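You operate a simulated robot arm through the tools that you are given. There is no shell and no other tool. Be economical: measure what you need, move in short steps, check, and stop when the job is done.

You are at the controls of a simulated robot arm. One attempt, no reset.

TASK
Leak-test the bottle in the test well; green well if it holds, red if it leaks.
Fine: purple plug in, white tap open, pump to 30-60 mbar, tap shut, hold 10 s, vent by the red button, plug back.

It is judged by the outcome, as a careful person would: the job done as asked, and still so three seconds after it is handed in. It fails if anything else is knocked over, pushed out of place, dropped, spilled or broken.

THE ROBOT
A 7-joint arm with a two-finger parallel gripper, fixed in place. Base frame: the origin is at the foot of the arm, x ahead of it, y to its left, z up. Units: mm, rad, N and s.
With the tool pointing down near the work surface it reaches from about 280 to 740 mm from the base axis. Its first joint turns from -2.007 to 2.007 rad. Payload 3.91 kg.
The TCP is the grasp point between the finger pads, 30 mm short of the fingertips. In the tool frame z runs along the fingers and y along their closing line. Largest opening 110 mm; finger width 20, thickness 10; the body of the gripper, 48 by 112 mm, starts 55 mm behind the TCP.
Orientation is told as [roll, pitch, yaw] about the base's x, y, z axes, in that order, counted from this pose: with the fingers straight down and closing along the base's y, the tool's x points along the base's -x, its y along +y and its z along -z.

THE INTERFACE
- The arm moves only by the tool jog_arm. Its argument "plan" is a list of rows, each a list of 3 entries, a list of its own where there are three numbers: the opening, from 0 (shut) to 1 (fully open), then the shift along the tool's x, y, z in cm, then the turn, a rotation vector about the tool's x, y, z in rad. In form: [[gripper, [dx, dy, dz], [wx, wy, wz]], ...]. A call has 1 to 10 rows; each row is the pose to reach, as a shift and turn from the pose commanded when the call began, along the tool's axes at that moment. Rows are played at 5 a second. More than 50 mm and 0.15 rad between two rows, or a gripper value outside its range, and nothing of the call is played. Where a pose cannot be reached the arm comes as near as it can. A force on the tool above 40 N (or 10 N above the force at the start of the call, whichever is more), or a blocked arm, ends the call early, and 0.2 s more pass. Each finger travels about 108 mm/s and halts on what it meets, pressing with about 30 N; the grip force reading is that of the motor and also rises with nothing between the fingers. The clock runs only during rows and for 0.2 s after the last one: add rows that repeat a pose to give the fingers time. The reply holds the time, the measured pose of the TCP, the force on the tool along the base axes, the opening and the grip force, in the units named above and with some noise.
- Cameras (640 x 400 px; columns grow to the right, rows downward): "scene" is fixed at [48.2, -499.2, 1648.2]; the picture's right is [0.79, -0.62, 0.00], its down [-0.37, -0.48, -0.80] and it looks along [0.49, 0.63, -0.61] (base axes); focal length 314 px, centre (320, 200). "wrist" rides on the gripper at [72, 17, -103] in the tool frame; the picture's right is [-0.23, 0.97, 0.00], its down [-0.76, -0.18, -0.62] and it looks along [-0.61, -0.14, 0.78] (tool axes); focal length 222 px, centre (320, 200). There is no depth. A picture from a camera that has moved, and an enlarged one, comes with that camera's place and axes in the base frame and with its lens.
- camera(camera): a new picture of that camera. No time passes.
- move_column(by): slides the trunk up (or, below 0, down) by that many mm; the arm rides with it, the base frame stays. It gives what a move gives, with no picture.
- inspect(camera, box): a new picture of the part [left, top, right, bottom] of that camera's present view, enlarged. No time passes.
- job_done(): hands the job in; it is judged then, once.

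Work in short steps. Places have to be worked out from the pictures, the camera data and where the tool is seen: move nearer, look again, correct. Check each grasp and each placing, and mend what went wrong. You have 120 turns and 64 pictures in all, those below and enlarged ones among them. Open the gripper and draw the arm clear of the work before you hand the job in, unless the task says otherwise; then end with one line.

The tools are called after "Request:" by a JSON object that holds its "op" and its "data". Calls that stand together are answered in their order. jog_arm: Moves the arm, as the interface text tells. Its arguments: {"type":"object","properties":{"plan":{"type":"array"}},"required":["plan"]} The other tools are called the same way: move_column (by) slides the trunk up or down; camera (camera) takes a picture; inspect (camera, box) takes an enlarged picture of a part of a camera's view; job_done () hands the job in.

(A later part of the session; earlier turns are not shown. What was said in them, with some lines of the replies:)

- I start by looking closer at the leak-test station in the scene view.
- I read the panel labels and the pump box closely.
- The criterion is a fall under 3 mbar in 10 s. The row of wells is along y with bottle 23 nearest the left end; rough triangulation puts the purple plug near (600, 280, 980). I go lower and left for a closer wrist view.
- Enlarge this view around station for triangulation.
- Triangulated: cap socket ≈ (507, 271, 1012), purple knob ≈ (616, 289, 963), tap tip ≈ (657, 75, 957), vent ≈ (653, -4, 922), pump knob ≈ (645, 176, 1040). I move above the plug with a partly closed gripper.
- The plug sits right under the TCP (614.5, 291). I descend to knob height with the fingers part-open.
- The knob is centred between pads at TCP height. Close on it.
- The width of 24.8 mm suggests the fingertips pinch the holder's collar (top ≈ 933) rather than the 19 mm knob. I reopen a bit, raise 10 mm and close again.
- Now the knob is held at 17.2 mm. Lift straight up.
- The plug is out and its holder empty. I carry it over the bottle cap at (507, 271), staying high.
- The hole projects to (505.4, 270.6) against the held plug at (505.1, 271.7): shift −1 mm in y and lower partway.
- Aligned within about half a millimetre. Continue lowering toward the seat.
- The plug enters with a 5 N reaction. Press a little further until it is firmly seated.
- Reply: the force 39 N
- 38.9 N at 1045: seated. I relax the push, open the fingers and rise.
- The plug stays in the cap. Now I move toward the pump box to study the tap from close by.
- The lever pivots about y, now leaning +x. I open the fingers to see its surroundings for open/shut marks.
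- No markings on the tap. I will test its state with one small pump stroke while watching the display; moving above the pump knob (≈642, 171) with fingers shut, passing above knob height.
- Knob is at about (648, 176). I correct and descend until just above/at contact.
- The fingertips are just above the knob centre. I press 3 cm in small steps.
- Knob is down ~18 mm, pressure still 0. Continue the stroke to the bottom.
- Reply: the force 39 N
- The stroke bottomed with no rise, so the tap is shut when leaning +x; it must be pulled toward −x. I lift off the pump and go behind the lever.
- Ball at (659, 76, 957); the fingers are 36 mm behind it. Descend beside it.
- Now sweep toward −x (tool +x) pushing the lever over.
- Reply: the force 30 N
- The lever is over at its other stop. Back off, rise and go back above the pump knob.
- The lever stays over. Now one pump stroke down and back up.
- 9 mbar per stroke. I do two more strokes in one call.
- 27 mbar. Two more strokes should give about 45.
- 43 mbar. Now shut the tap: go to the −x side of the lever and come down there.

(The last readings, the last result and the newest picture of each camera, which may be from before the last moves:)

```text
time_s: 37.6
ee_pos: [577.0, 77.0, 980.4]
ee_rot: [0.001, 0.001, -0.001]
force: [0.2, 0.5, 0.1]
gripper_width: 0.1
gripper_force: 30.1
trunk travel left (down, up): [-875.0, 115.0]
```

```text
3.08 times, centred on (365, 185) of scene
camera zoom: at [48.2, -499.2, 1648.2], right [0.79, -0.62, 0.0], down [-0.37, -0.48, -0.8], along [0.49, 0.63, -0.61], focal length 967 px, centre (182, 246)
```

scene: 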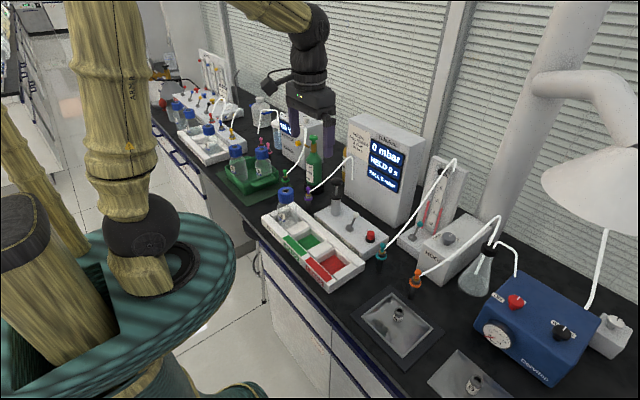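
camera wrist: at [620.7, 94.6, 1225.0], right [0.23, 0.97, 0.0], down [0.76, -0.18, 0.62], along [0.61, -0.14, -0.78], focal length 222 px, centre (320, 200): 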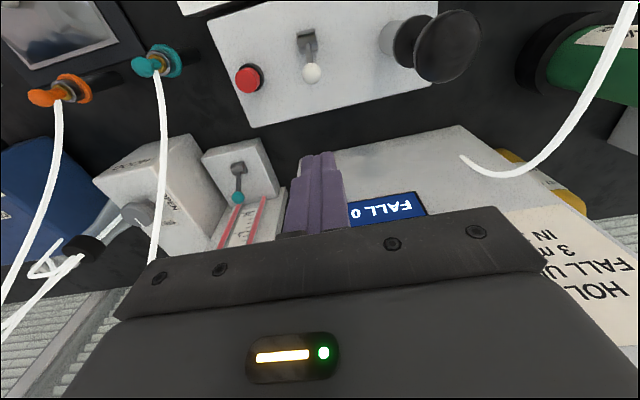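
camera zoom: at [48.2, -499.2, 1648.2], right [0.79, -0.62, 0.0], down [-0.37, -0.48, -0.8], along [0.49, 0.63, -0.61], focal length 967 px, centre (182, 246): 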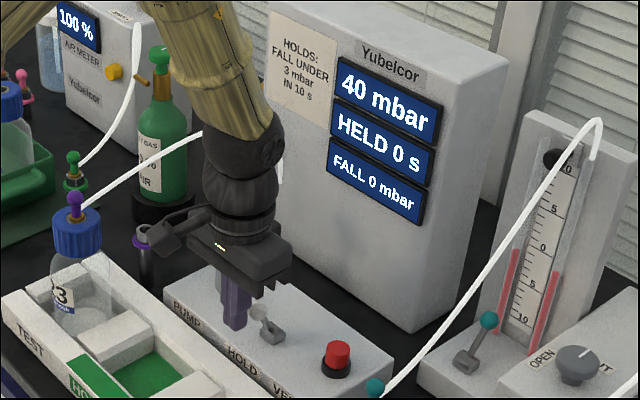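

Pressure is 40 mbar and slowly falling with the tap open. Sweep +x to shut the tap.

Request:
{"op": "jog_arm", "data": {"plan": [[0, [-1.5, 0, 0], [0, 0, 0]], [0, [-2.7, 0, 0], [0, 0, 0]], [0, [-3.9, 0, 0], [0, 0, 0]], [0, [-5, 0, 0], [0, 0, 0]], [0, [-6, 0, 0], [0, 0, 0]], [0, [-6.8, 0, 0], [0, 0, 0]], [0, [-6.8, 0, 0], [0, 0, 0]]]}}

Request:
{"op": "inspect", "data": {"camera": "scene", "box": [300, 120, 430, 250]}}

```text
time_s: 39.2
ee_pos: [641.6, 76.4, 979.0]
ee_rot: [0.001, 0.004, 0.001]
force: [-18.2, 0.0, -1.6]
gripper_width: 0.0
gripper_force: 29.9
trunk travel left (down, up): [-875.0, 115.0]
```

```text
3.08 times, centred on (365, 185) of scene
camera zoom: at [48.2, -499.2, 1648.2], right [0.79, -0.62, 0.0], down [-0.37, -0.48, -0.8], along [0.49, 0.63, -0.61], focal length 967 px, centre (182, 246)
```

zoom: 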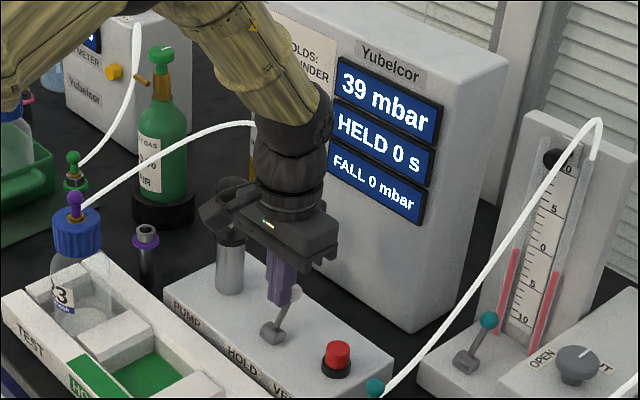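

Tap is shut against its stop at 39 mbar. Back off and position above the vent button while the hold runs.

Request:
{"op": "jog_arm", "data": {"plan": [[0, [1.5, 0, 0], [0, 0, 0]], [0, [1.5, 0, -4], [0, 0, 0]], [0, [1.5, -0.5, -7], [0, 0, 0]], [0, [0.5, -4.5, -7], [0, 0, 0]], [0, [-0.8, -8.1, -7], [0, 0, 0]], [0, [-0.8, -8.1, -7], [0, 0, 0]], [0, [-0.8, -8.1, -7], [0, 0, 0]], [0, [-0.8, -8.1, -7], [0, 0, 0]], [0, [-0.8, -8.1, -7], [0, 0, 0]], [0, [-0.8, -8.1, -7], [0, 0, 0]]]}}

Request:
{"op": "inspect", "data": {"camera": "scene", "box": [300, 120, 430, 250]}}

Request:
{"op": "camera", "data": {"camera": "wrist"}}

```text
time_s: 41.4
ee_pos: [654.5, -4.7, 1048.1]
ee_rot: [0.0, 0.0, 0.0]
force: [0.7, 0.7, 0.3]
gripper_width: 0.2
gripper_force: 29.8
trunk travel left (down, up): [-875.0, 115.0]
```

```text
3.08 times, centred on (365, 185) of scene
camera zoom: at [48.2, -499.2, 1648.2], right [0.79, -0.62, 0.0], down [-0.37, -0.48, -0.8], along [0.49, 0.63, -0.61], focal length 967 px, centre (182, 246)
```

zoom: 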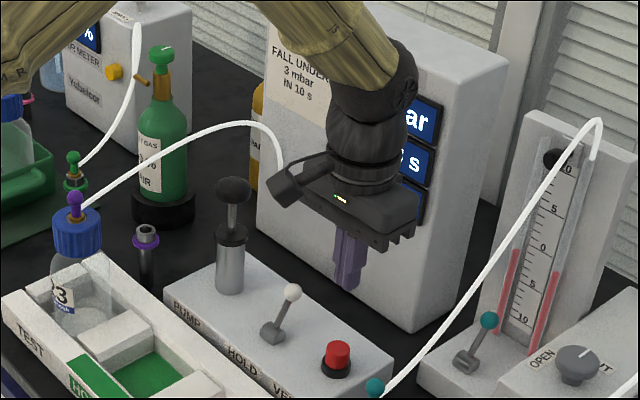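

```text
21 pictures are left
camera wrist: at [580.9, 13.3, 1151.0], right [0.23, 0.97, 0.0], down [0.76, -0.18, 0.62], along [0.61, -0.14, -0.78], focal length 222 px, centre (320, 200)
```

wrist: 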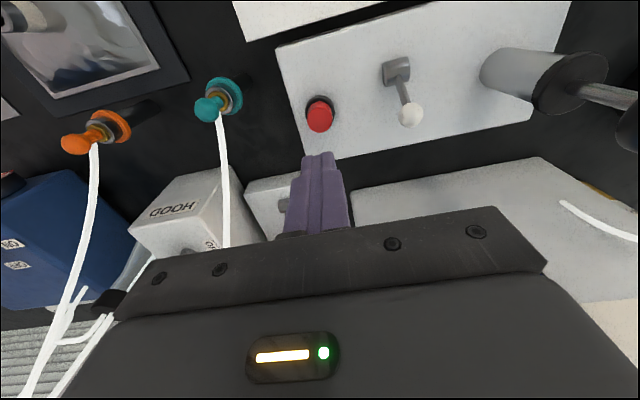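

The button is directly below at (653, −5). I draw back toward the base to unblock the display and wait.

Request:
{"op": "jog_arm", "data": {"plan": [[0, [4, 0, 0], [0, 0, 0]], [0, [8, 0, 0], [0, 0, 0]], [0, [8.5, 0, 0], [0, 0, 0]], [0, [8.5, 0, 0], [0, 0, 0]], [0, [8.5, 0, 0], [0, 0, 0]], [0, [8.5, 0, 0], [0, 0, 0]], [0, [8.5, 0, 0], [0, 0, 0]], [0, [8.5, 0, 0], [0, 0, 0]], [0, [8.5, 0, 0], [0, 0, 0]], [0, [8.5, 0, 0], [0, 0, 0]]]}}

Request:
{"op": "jog_arm", "data": {"plan": [[0, [0, 0, 0], [0, 0, 0]], [0, [0, 0, 0], [0, 0, 0]], [0, [0, 0, 0], [0, 0, 0]], [0, [0, 0, 0], [0, 0, 0]], [0, [0, 0, 0], [0, 0, 0]], [0, [0, 0, 0], [0, 0, 0]], [0, [0, 0, 0], [0, 0, 0]], [0, [0, 0, 0], [0, 0, 0]], [0, [0, 0, 0], [0, 0, 0]], [0, [0, 0, 0], [0, 0, 0]]]}}

Request:
{"op": "inspect", "data": {"camera": "scene", "box": [300, 120, 430, 250]}}

```text
time_s: 43.6
ee_pos: [568.4, -4.2, 1048.9]
ee_rot: [0.0, 0.001, 0.001]
force: [-0.4, -0.2, 0.4]
gripper_width: 0.0
gripper_force: 30.7
trunk travel left (down, up): [-875.0, 115.0]
```

```text
time_s: 45.8
ee_pos: [567.8, -4.6, 1048.4]
ee_rot: [0.0, 0.001, 0.0]
force: [-0.3, -0.3, 0.1]
gripper_width: 0.0
gripper_force: 30.0
trunk travel left (down, up): [-875.0, 115.0]
```

```text
3.08 times, centred on (365, 185) of scene
camera zoom: at [48.2, -499.2, 1648.2], right [0.79, -0.62, 0.0], down [-0.37, -0.48, -0.8], along [0.49, 0.63, -0.61], focal length 967 px, centre (182, 246)
```

zoom: 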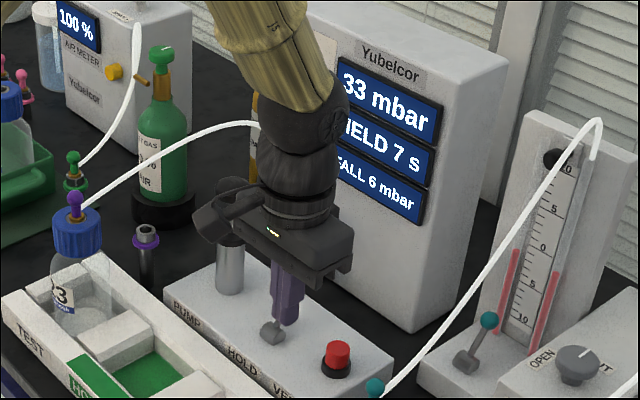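

HELD 7 s, FALL 6 mbar already. Wait past 10 s.

Request:
{"op": "jog_arm", "data": {"plan": [[0, [0, 0, 0], [0, 0, 0]], [0, [0, 0, 0], [0, 0, 0]], [0, [0, 0, 0], [0, 0, 0]], [0, [0, 0, 0], [0, 0, 0]], [0, [0, 0, 0], [0, 0, 0]], [0, [0, 0, 0], [0, 0, 0]], [0, [0, 0, 0], [0, 0, 0]], [0, [0, 0, 0], [0, 0, 0]], [0, [0, 0, 0], [0, 0, 0]], [0, [0, 0, 0], [0, 0, 0]]]}}

Request:
{"op": "jog_arm", "data": {"plan": [[0, [0, 0, 0], [0, 0, 0]], [0, [0, 0, 0], [0, 0, 0]], [0, [0, 0, 0], [0, 0, 0]], [0, [0, 0, 0], [0, 0, 0]], [0, [0, 0, 0], [0, 0, 0]], [0, [0, 0, 0], [0, 0, 0]], [0, [0, 0, 0], [0, 0, 0]], [0, [0, 0, 0], [0, 0, 0]], [0, [0, 0, 0], [0, 0, 0]], [0, [0, 0, 0], [0, 0, 0]]]}}

Request:
{"op": "inspect", "data": {"camera": "scene", "box": [300, 120, 430, 250]}}

```text
time_s: 48.0
ee_pos: [568.6, -3.7, 1049.5]
ee_rot: [0.0, 0.0, 0.0]
force: [0.1, 0.0, 1.2]
gripper_width: 0.1
gripper_force: 30.0
trunk travel left (down, up): [-875.0, 115.0]
```

```text
time_s: 50.2
ee_pos: [569.3, -4.5, 1048.4]
ee_rot: [-0.001, 0.0, 0.0]
force: [-0.6, -0.5, -0.8]
gripper_width: 0.0
gripper_force: 29.8
trunk travel left (down, up): [-875.0, 115.0]
```

```text
3.08 times, centred on (365, 185) of scene
camera zoom: at [48.2, -499.2, 1648.2], right [0.79, -0.62, 0.0], down [-0.37, -0.48, -0.8], along [0.49, 0.63, -0.61], focal length 967 px, centre (182, 246)
```

zoom: 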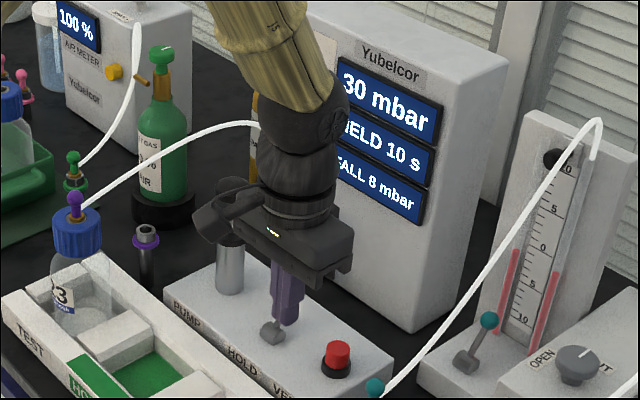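

10 s hold done: fall 8 mbar ≥ 3, so the bottle leaks → red well. Now go back over the vent button and press.

Request:
{"op": "jog_arm", "data": {"plan": [[0, [-4, 0, 0], [0, 0, 0]], [0, [-8.4, 0, 0], [0, 0, 0]], [0, [-8.4, 0, 3], [0, 0, 0]], [0, [-8.4, 0, 6], [0, 0, 0]], [0, [-8.4, 0, 8.5], [0, 0, 0]], [0, [-8.4, 0, 9.2], [0, 0, 0]], [0, [-8.4, 0, 9.6], [0, 0, 0]], [0, [-8.4, 0, 9.9], [0, 0, 0]], [0, [-8.4, 0, 10.2], [0, 0, 0]], [0, [-8.4, 0, 10.2], [0, 0, 0]]]}}

Request:
{"op": "inspect", "data": {"camera": "scene", "box": [300, 120, 430, 250]}}

```text
time_s: 52.4
ee_pos: [653.1, -5.6, 947.5]
ee_rot: [0.001, -0.001, 0.001]
force: [1.4, -2.0, 9.1]
gripper_width: 0.1
gripper_force: 29.4
trunk travel left (down, up): [-875.0, 115.0]
```

```text
3.08 times, centred on (365, 185) of scene
camera zoom: at [48.2, -499.2, 1648.2], right [0.79, -0.62, 0.0], down [-0.37, -0.48, -0.8], along [0.49, 0.63, -0.61], focal length 967 px, centre (182, 246)
```

zoom: 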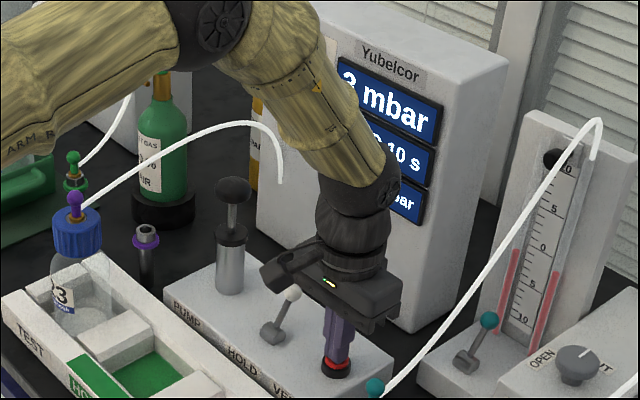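

The pressure is venting. Hold 1 s more, then rise.

Request:
{"op": "jog_arm", "data": {"plan": [[0, [0, 0, 0], [0, 0, 0]], [0, [0, 0, 0], [0, 0, 0]], [0, [0, 0, 0], [0, 0, 0]], [0, [0, 0, 0], [0, 0, 0]], [0, [0, 0, 0], [0, 0, 0]], [0, [0, 0, -4], [0, 0, 0]], [0, [0, 0, -8.5], [0, 0, 0]], [0, [0, 0, -13], [0, 0, 0]], [0, [0, 0, -17], [0, 0, 0]], [0, [0, 0, -20], [0, 0, 0]]]}}

Request:
{"op": "jog_arm", "data": {"plan": [[0, [2, 4, 0], [0, 0, 0]], [0.1, [4, 8, 0], [0, 0, 0]], [0.2, [6, 12, 0], [0, 0, 0]], [0.35, [8, 16, 0], [0, 0, 0]], [0.35, [10, 20, 0], [0, 0, 0]], [0.35, [12, 24, 0], [0, 0, 0]], [0.35, [14.7, 27.5, 0], [0, 0, 0]], [0.35, [14.7, 27.5, 0], [0, 0, 0]]]}}

Request:
{"op": "inspect", "data": {"camera": "scene", "box": [250, 100, 430, 260]}}

Request:
{"op": "inspect", "data": {"camera": "wrist", "box": [220, 60, 420, 220]}}

```text
time_s: 54.6
ee_pos: [651.8, -4.3, 1147.1]
ee_rot: [0.0, 0.0, 0.001]
force: [0.1, 0.2, -0.4]
gripper_width: 0.3
gripper_force: 29.7
trunk travel left (down, up): [-875.0, 115.0]
```

```text
time_s: 56.4
ee_pos: [505.8, 269.7, 1146.5]
ee_rot: [0.001, 0.002, -0.003]
force: [0.3, -0.4, -0.1]
gripper_width: 38.3
gripper_force: 0.0
trunk travel left (down, up): [-875.0, 115.0]
```

```text
2.50 times, centred on (340, 180) of scene
camera zoom: at [48.2, -499.2, 1648.2], right [0.79, -0.62, 0.0], down [-0.37, -0.48, -0.8], along [0.49, 0.63, -0.61], focal length 786 px, centre (270, 250)
```

zoom: 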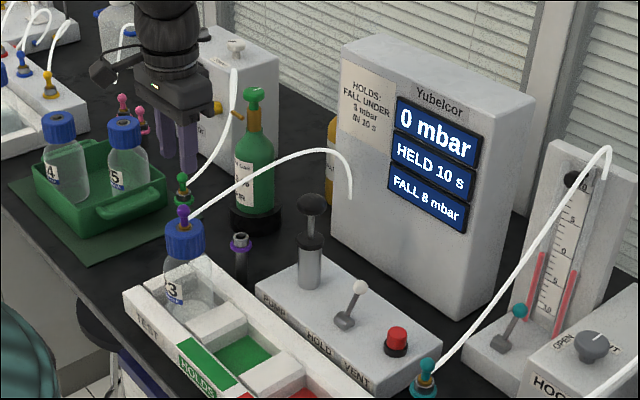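

```text
2.50 times, centred on (320, 140) of wrist
camera zoom: at [431.4, 287.9, 1249.3], right [0.23, 0.97, 0.0], down [0.76, -0.18, 0.62], along [0.61, -0.14, -0.78], focal length 555 px, centre (320, 350)
```

zoom: 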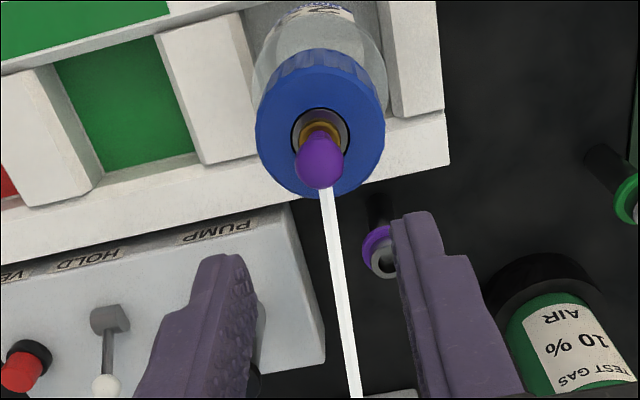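

Pressure vented to 0. The plug knob is beneath at (505.4, 270.4). Descend, grip and pull out the plug.

Request:
{"op": "jog_arm", "data": {"plan": [[0.35, [0, 0.03, 3.5], [0, 0, 0]], [0.35, [0, 0.03, 7], [0, 0, 0]], [0.35, [0, 0.03, 9.9], [0, 0, 0]], [0.35, [0, 0.03, 9.9], [0, 0, 0]], [0.2, [0, 0.03, 9.9], [0, 0, 0]], [0, [0, 0.03, 9.9], [0, 0, 0]], [0, [0, 0.03, 9.9], [0, 0, 0]], [0, [0, 0.03, 9.9], [0, 0, 0]]]}}

```text
time_s: 58.2
ee_pos: [504.9, 271.2, 1047.6]
ee_rot: [0.0, 0.0, 0.001]
force: [-0.8, -0.2, -0.6]
gripper_width: 17.9
gripper_force: 30.5
trunk travel left (down, up): [-875.0, 115.0]
```

Knob gripped (17.9 mm). Pull straight up gently and check.

Request:
{"op": "jog_arm", "data": {"plan": [[0, [0, 0, -0.7], [0, 0, 0]], [0, [0, 0, -1.4], [0, 0, 0]], [0, [0, 0, -2.5], [0, 0, 0]], [0, [0, 0, -4], [0, 0, 0]], [0, [0, 0, -6.5], [0, 0, 0]], [0, [0, 0, -9], [0, 0, 0]], [0, [0, 0, -9], [0, 0, 0]]]}}

Request:
{"op": "inspect", "data": {"camera": "scene", "box": [250, 100, 350, 240]}}

```text
time_s: 59.8
ee_pos: [505.1, 271.5, 1137.3]
ee_rot: [0.0, -0.001, 0.0]
force: [0.3, 0.2, 0.0]
gripper_width: 17.6
gripper_force: 30.0
trunk travel left (down, up): [-875.0, 115.0]
```

```text
2.86 times, centred on (300, 170) of scene
camera zoom: at [48.2, -499.2, 1648.2], right [0.79, -0.62, 0.0], down [-0.37, -0.48, -0.8], along [0.49, 0.63, -0.61], focal length 898 px, centre (377, 286)
```

zoom: 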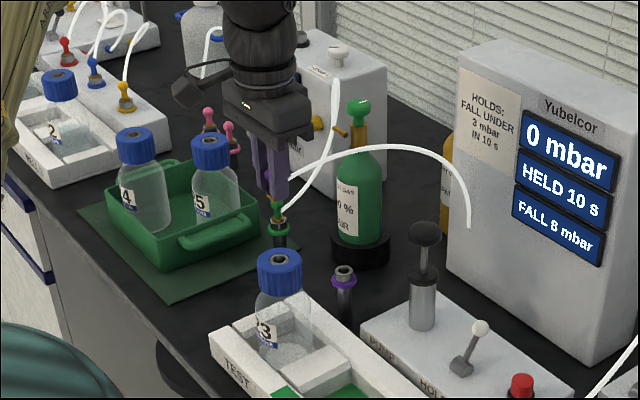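

Plug free, bottle undisturbed. Carry it over its holder at (614.5, 291).

Request:
{"op": "jog_arm", "data": {"plan": [[0, [-3, 0.5, 0], [0, 0, 0]], [0, [-6, 1, 0], [0, 0, 0]], [0, [-9, 1.5, 0], [0, 0, 0]], [0, [-10.9, 1.95, 2], [0, 0, 0]], [0, [-10.9, 1.95, 6], [0, 0, 0]], [0, [-10.9, 1.95, 9], [0, 0, 0]], [0, [-10.9, 1.95, 9], [0, 0, 0]], [0, [-10.9, 1.95, 9], [0, 0, 0]]]}}

Request:
{"op": "inspect", "data": {"camera": "wrist", "box": [240, 60, 400, 200]}}

```text
time_s: 61.6
ee_pos: [614.9, 289.6, 1047.1]
ee_rot: [0.0, 0.001, 0.0]
force: [0.4, 0.2, -0.9]
gripper_width: 17.5
gripper_force: 30.3
trunk travel left (down, up): [-875.0, 115.0]
```

```text
2.86 times, centred on (320, 130) of wrist
camera zoom: at [541.8, 307.9, 1149.6], right [0.23, 0.97, 0.0], down [0.76, -0.18, 0.62], along [0.61, -0.14, -0.78], focal length 635 px, centre (320, 400)
```

zoom: 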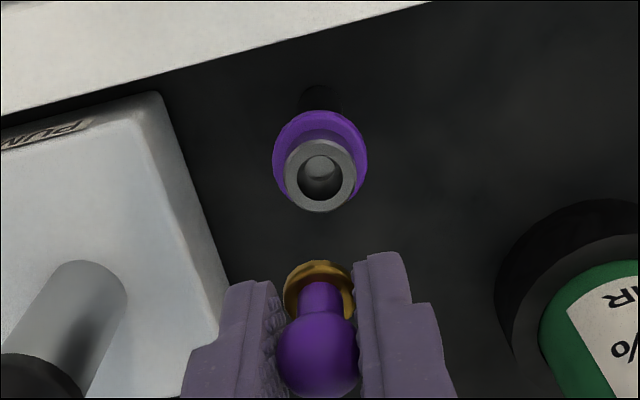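

The hole (614.3, 290.8) and plug (614.3, 290.4) are aligned. Lower it in; seated TCP should be ≈ 970.

Request:
{"op": "jog_arm", "data": {"plan": [[0, [0, 0.03, 2], [0, 0, 0]], [0, [0, 0.03, 4], [0, 0, 0]], [0, [0, 0.03, 5.5], [0, 0, 0]], [0, [0, 0.03, 6.5], [0, 0, 0]], [0, [0, 0.03, 7.2], [0, 0, 0]], [0, [0, 0.03, 7.6], [0, 0, 0]], [0, [0, 0.03, 7.9], [0, 0, 0]], [0, [0, 0.03, 8.1], [0, 0, 0]], [0, [0, 0.03, 8.1], [0, 0, 0]]]}}

Request:
{"op": "inspect", "data": {"camera": "wrist", "box": [240, 80, 400, 220]}}

```text
time_s: 63.6
ee_pos: [614.4, 290.3, 969.7]
ee_rot: [0.002, -0.006, 0.0]
force: [1.4, -0.4, 20.0]
gripper_width: 17.5
gripper_force: 30.1
trunk travel left (down, up): [-875.0, 115.0]
```

```text
2.86 times, centred on (320, 150) of wrist
camera zoom: at [540.5, 308.1, 1072.1], right [0.23, 0.97, 0.0], down [0.76, -0.18, 0.63], along [0.61, -0.14, -0.78], focal length 635 px, centre (320, 343)
```

zoom: 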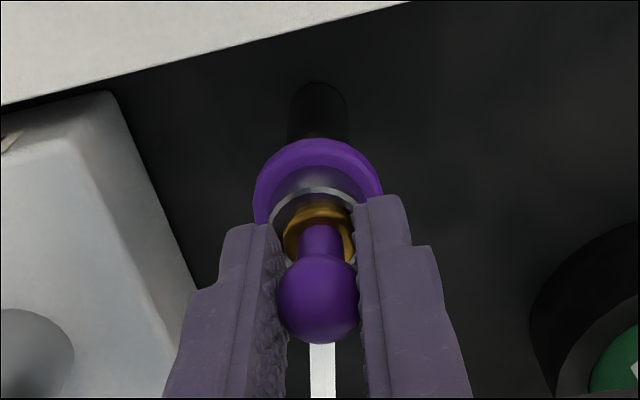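

Seated in the holder (20 N at TCP 969.7, same as originally). Release, rise.

Request:
{"op": "jog_arm", "data": {"plan": [[0, [0, 0, -0.3], [0, 0, 0]], [0.15, [0, 0, -0.3], [0, 0, 0]], [0.35, [0, 0, -0.3], [0, 0, 0]], [0.35, [0, 0, -2], [0, 0, 0]], [0.35, [0, 0, -5], [0, 0, 0]], [0.35, [0, 0, -9], [0, 0, 0]], [0.35, [0, 0, -13], [0, 0, 0]], [0.35, [0, 0, -13], [0, 0, 0]]]}}

Request:
{"op": "jog_arm", "data": {"plan": [[0.35, [3, -0.5, 0], [0, 0, 0]], [0.5, [6, -1, 0], [0, 0, 0]], [0.75, [9, -1.6, 0], [0, 0, 0]], [0.75, [10.9, -1.95, 0], [0, 0, 0]], [0.75, [10.9, -1.95, 0], [0, 0, 0]]]}}

Request:
{"op": "camera", "data": {"camera": "wrist"}}

Request:
{"op": "inspect", "data": {"camera": "scene", "box": [250, 140, 370, 260]}}

```text
time_s: 65.4
ee_pos: [613.8, 290.4, 1096.0]
ee_rot: [-0.001, 0.0, -0.001]
force: [-0.7, 0.0, -0.4]
gripper_width: 38.4
gripper_force: 0.0
trunk travel left (down, up): [-875.0, 115.0]
```

```text
time_s: 66.6
ee_pos: [505.2, 271.2, 1097.2]
ee_rot: [0.0, 0.001, -0.001]
force: [-0.2, 0.1, 0.0]
gripper_width: 82.2
gripper_force: 0.0
trunk travel left (down, up): [-875.0, 115.0]
```

```text
12 pictures are left
camera wrist: at [431.6, 289.0, 1199.0], right [0.23, 0.97, 0.0], down [0.76, -0.18, 0.62], along [0.61, -0.14, -0.78], focal length 222 px, centre (320, 200)
```

wrist: 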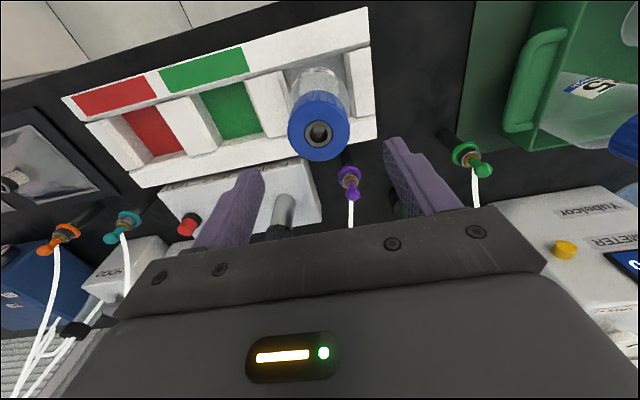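

```text
3.33 times, centred on (310, 200) of scene
camera zoom: at [48.2, -499.2, 1648.2], right [0.79, -0.62, 0.0], down [-0.37, -0.48, -0.8], along [0.49, 0.63, -0.61], focal length 1048 px, centre (353, 200)
```

zoom: 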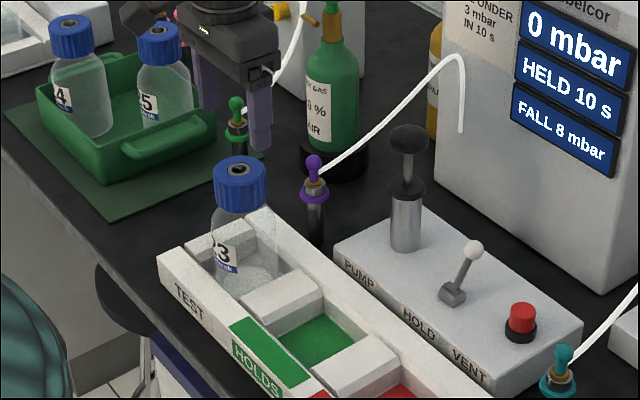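

Plug is back in its holder. The gripper is centred over the cap; descend to grasp the cap at TCP ≈ 1000.

Request:
{"op": "jog_arm", "data": {"plan": [[0.75, [0, -0.03, 3.5], [0, 0, 0]], [0.75, [0, -0.03, 7], [0, 0, 0]], [0.75, [0, -0.03, 9.6], [0, 0, 0]], [0.75, [0, -0.03, 9.6], [0, 0, 0]], [0.6, [0, -0.03, 9.6], [0, 0, 0]], [0.45, [0, -0.03, 9.6], [0, 0, 0]], [0.3, [0, -0.03, 9.6], [0, 0, 0]], [0.2, [0, -0.03, 9.6], [0, 0, 0]], [0.2, [0, -0.03, 9.6], [0, 0, 0]]]}}

Request:
{"op": "inspect", "data": {"camera": "wrist", "box": [220, 80, 420, 240]}}

```text
time_s: 68.6
ee_pos: [505.3, 270.1, 1000.8]
ee_rot: [0.0, -0.002, -0.001]
force: [-0.3, 0.1, 0.0]
gripper_width: 54.4
gripper_force: 30.2
trunk travel left (down, up): [-875.0, 115.0]
```

```text
2.50 times, centred on (320, 160) of wrist
camera zoom: at [432.0, 288.2, 1103.7], right [0.23, 0.97, 0.0], down [0.76, -0.18, 0.62], along [0.61, -0.14, -0.78], focal length 555 px, centre (320, 300)
```

zoom: 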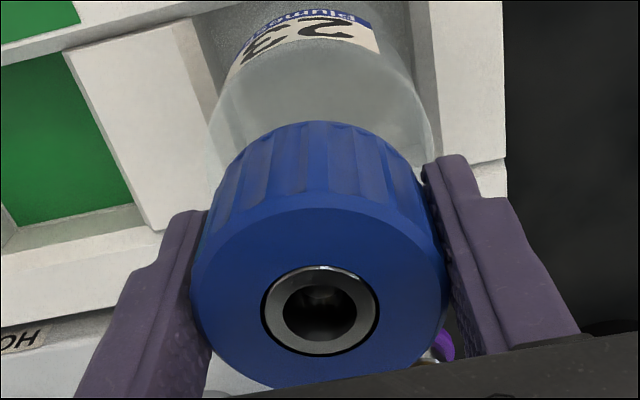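

Cap is held at 54 mm, well centred. Lift straight up 10 cm.

Request:
{"op": "jog_arm", "data": {"plan": [[0.2, [0, 0, -1], [0, 0, 0]], [0.2, [0, 0, -2.5], [0, 0, 0]], [0.2, [0, 0, -4.5], [0, 0, 0]], [0.2, [0, 0, -6.5], [0, 0, 0]], [0.2, [0, 0, -8.5], [0, 0, 0]], [0.2, [0, 0, -10], [0, 0, 0]], [0.2, [0, 0, -10], [0, 0, 0]]]}}

Request:
{"op": "inspect", "data": {"camera": "scene", "box": [240, 120, 380, 300]}}

```text
time_s: 70.2
ee_pos: [505.8, 271.3, 1099.7]
ee_rot: [0.002, -0.001, 0.001]
force: [0.0, 0.7, -2.6]
gripper_width: 54.6
gripper_force: 30.0
trunk travel left (down, up): [-875.0, 115.0]
```

```text
2.22 times, centred on (310, 210) of scene
camera zoom: at [48.2, -499.2, 1648.2], right [0.79, -0.62, 0.0], down [-0.37, -0.48, -0.8], along [0.49, 0.63, -0.61], focal length 698 px, centre (342, 178)
```

zoom: 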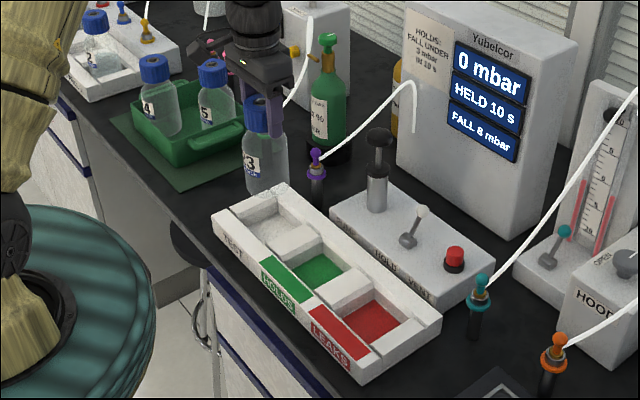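

Bottle lifted clear; fields confirm wells about 130 mm apart, red centre at roughly (505, 10). Translate slowly along −y.

Request:
{"op": "jog_arm", "data": {"plan": [[0.2, [0, -2, 0], [0, 0, 0]], [0.2, [0, -5, 0], [0, 0, 0]], [0.2, [0, -8.5, 0], [0, 0, 0]], [0.2, [0, -12, 0], [0, 0, 0]], [0.2, [0, -15.5, 0], [0, 0, 0]], [0.2, [0, -19, 0], [0, 0, 0]], [0.2, [0, -22, 0], [0, 0, 0]], [0.2, [0, -24.5, 0], [0, 0, 0]], [0.2, [0, -26.1, 0], [0, 0, 0]], [0.2, [0, -26.1, 0], [0, 0, 0]]]}}

Request:
{"op": "camera", "data": {"camera": "wrist"}}

Request:
{"op": "inspect", "data": {"camera": "scene", "box": [250, 160, 400, 310]}}

```text
time_s: 72.4
ee_pos: [505.9, 10.0, 1100.8]
ee_rot: [0.001, 0.0, -0.002]
force: [-0.1, 0.5, -2.8]
gripper_width: 54.8
gripper_force: 30.1
trunk travel left (down, up): [-875.0, 115.0]
```

```text
8 pictures are left
camera wrist: at [431.8, 27.8, 1203.1], right [0.23, 0.97, 0.0], down [0.76, -0.18, 0.62], along [0.61, -0.14, -0.78], focal length 222 px, centre (320, 200)
```

wrist: 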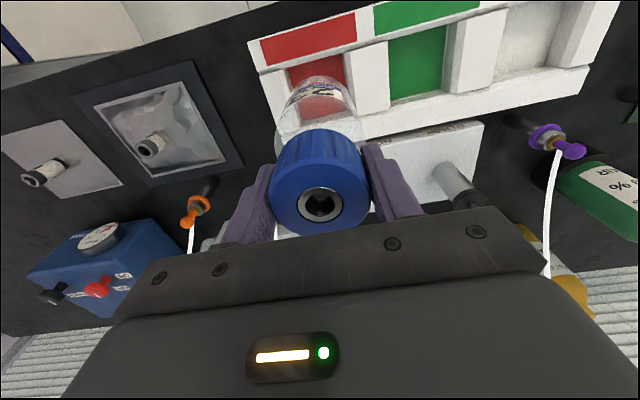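

```text
2.67 times, centred on (325, 235) of scene
camera zoom: at [48.2, -499.2, 1648.2], right [0.79, -0.62, 0.0], down [-0.37, -0.48, -0.8], along [0.49, 0.63, -0.61], focal length 838 px, centre (307, 107)
```

zoom: 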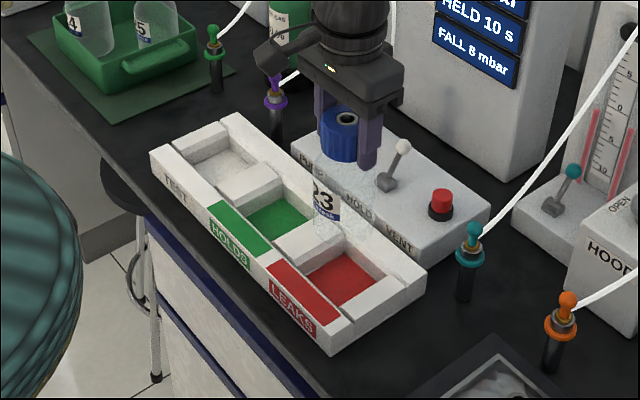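

I need the red well's exact y limits; enlarge the wrist view there.

Request:
{"op": "inspect", "data": {"camera": "wrist", "box": [240, 0, 460, 140]}}

```text
2.86 times, centred on (350, 70) of wrist
camera zoom: at [431.8, 27.8, 1203.1], right [0.23, 0.97, 0.0], down [0.76, -0.18, 0.62], along [0.61, -0.14, -0.78], focal length 635 px, centre (234, 571)
```

zoom: 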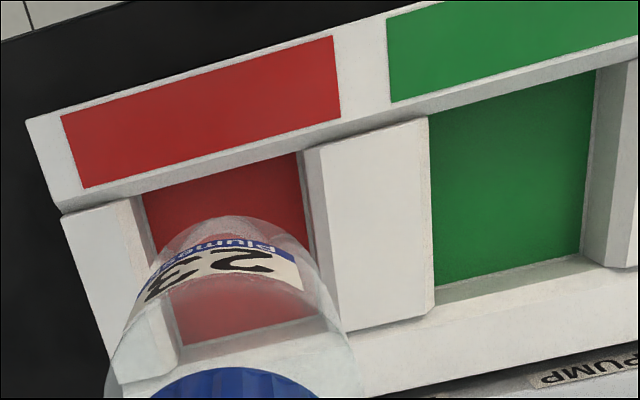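

Red well floor spans roughly x 470–542, y −26…47, centre (506, 10.7); the bottle hangs at (505, 10.5). Lower to about the wall tops first.

Request:
{"op": "jog_arm", "data": {"plan": [[0.2, [-0.05, 0.03, 2], [0, 0, 0]], [0.2, [-0.05, 0.03, 4], [0, 0, 0]], [0.2, [-0.05, 0.03, 5], [0, 0, 0]], [0.2, [-0.05, 0.03, 5.5], [0, 0, 0]], [0.2, [-0.05, 0.03, 5.5], [0, 0, 0]]]}}

Request:
{"op": "inspect", "data": {"camera": "scene", "box": [280, 180, 380, 300]}}

```text
time_s: 73.6
ee_pos: [506.5, 10.6, 1046.2]
ee_rot: [-0.001, 0.001, -0.001]
force: [-0.4, 0.2, -2.6]
gripper_width: 54.7
gripper_force: 30.0
trunk travel left (down, up): [-875.0, 115.0]
```

```text
3.33 times, centred on (330, 240) of scene
camera zoom: at [48.2, -499.2, 1648.2], right [0.79, -0.62, 0.0], down [-0.37, -0.48, -0.8], along [0.49, 0.63, -0.61], focal length 1048 px, centre (287, 67)
```

zoom: 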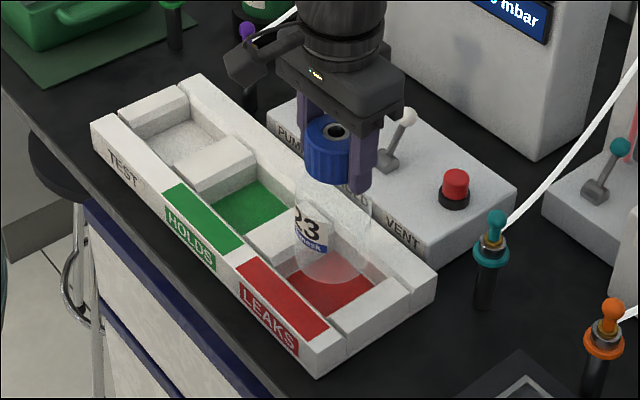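

Lined up over the red well. Lower further to near the floor.

Request:
{"op": "jog_arm", "data": {"plan": [[0.2, [0, 0, 1], [0, 0, 0]], [0.2, [0, 0, 2], [0, 0, 0]], [0.2, [0, 0, 3], [0, 0, 0]], [0.2, [0, 0, 3.7], [0, 0, 0]], [0.2, [0, 0, 4.2], [0, 0, 0]], [0.2, [0, 0, 4.2], [0, 0, 0]]]}}

```text
time_s: 75.0
ee_pos: [506.2, 10.1, 1003.2]
ee_rot: [0.0, 0.0, 0.001]
force: [0.3, 0.1, -2.4]
gripper_width: 54.7
gripper_force: 30.1
trunk travel left (down, up): [-875.0, 115.0]
```

No contact force; the bottle is inside the walls. Touch down in millimetre steps.

Request:
{"op": "jog_arm", "data": {"plan": [[0.2, [0, 0, 0.1], [0, 0, 0]], [0.2, [0, 0, 0.2], [0, 0, 0]], [0.2, [0, 0, 0.3], [0, 0, 0]], [0.2, [0, 0, 0.3], [0, 0, 0]]]}}

Request:
{"op": "inspect", "data": {"camera": "scene", "box": [280, 180, 380, 300]}}

```text
time_s: 76.0
ee_pos: [504.9, 9.3, 1001.2]
ee_rot: [0.001, 0.0, -0.002]
force: [-1.0, 1.0, -0.2]
gripper_width: 54.4
gripper_force: 30.1
trunk travel left (down, up): [-875.0, 115.0]
```

```text
3.33 times, centred on (330, 240) of scene
camera zoom: at [48.2, -499.2, 1648.2], right [0.79, -0.62, 0.0], down [-0.37, -0.48, -0.8], along [0.49, 0.63, -0.61], focal length 1048 px, centre (287, 67)
```

zoom: 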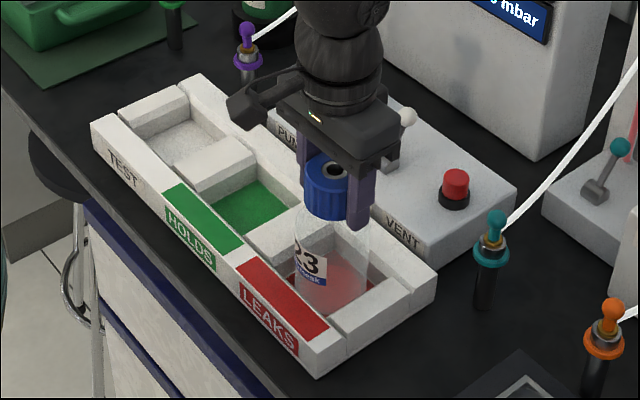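

The bottle stands on the red well's floor (weight taken up). Open the fingers to 82 mm and rise.

Request:
{"op": "jog_arm", "data": {"plan": [[0.55, [0, 0, 0], [0, 0, 0]], [0.65, [0, 0, 0], [0, 0, 0]], [0.75, [0, 0, 0], [0, 0, 0]], [0.75, [0, 0, 0], [0, 0, 0]], [0.75, [0, 0, -3], [0, 0, 0]], [0.75, [0, 0, -7], [0, 0, 0]], [0.75, [0, 0, -11], [0, 0, 0]], [0.75, [0, 0, -15], [0, 0, 0]], [0.75, [0, 0, -19], [0, 0, 0]], [0.75, [3, 0, -20], [0, 0, 0]]]}}

Request:
{"op": "jog_arm", "data": {"plan": [[0.75, [3, 0, -2], [0, 0, 0]], [0.75, [5, 0, -5], [0, 0, 0]], [0.75, [5, 0, -9], [0, 0, 0]], [0.75, [5, 0, -12], [0, 0, 0]], [0.75, [5, 0, -12], [0, 0, 0]]]}}

Request:
{"op": "camera", "data": {"camera": "scene"}}

Request:
{"op": "inspect", "data": {"camera": "scene", "box": [250, 160, 400, 310]}}

```text
time_s: 78.2
ee_pos: [475.3, 9.6, 1201.8]
ee_rot: [0.0, -0.002, 0.0]
force: [-0.7, 0.1, -0.6]
gripper_width: 82.4
gripper_force: 0.0
trunk travel left (down, up): [-875.0, 115.0]
```

```text
time_s: 79.4
ee_pos: [425.7, 10.6, 1322.2]
ee_rot: [0.001, 0.0, 0.001]
force: [0.3, 0.4, -0.3]
gripper_width: 82.8
gripper_force: 0.1
trunk travel left (down, up): [-875.0, 115.0]
```

```text
3 pictures are left
```

scene: 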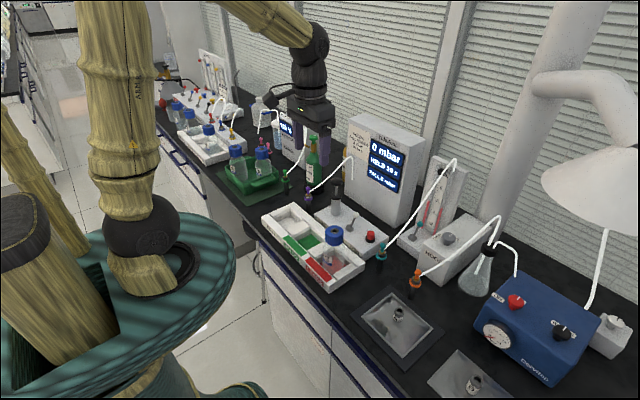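

```text
2.67 times, centred on (325, 235) of scene
camera zoom: at [48.2, -499.2, 1648.2], right [0.79, -0.62, 0.0], down [-0.37, -0.48, -0.8], along [0.49, 0.63, -0.61], focal length 838 px, centre (307, 107)
```

zoom: 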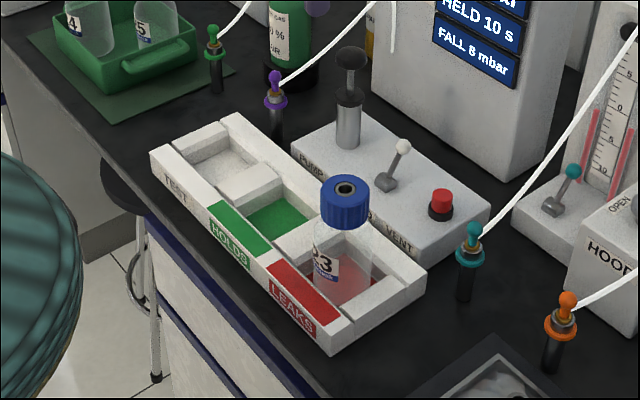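

Bottle 23 stands upright in the red LEAKS well, the plug is back in its holder, the tap is shut, pressure is 0 and the arm is clear. Handing in.

Request:
{"op": "job_done", "data": {}}

```text
The job is handed in.
```

Bottle 23 leaks: with the tap shut at 39 mbar it fell 8 mbar in 10 s (the limit is under 3), so after venting to 0 mbar I put the plug back in its holder and the bottle in the red well.
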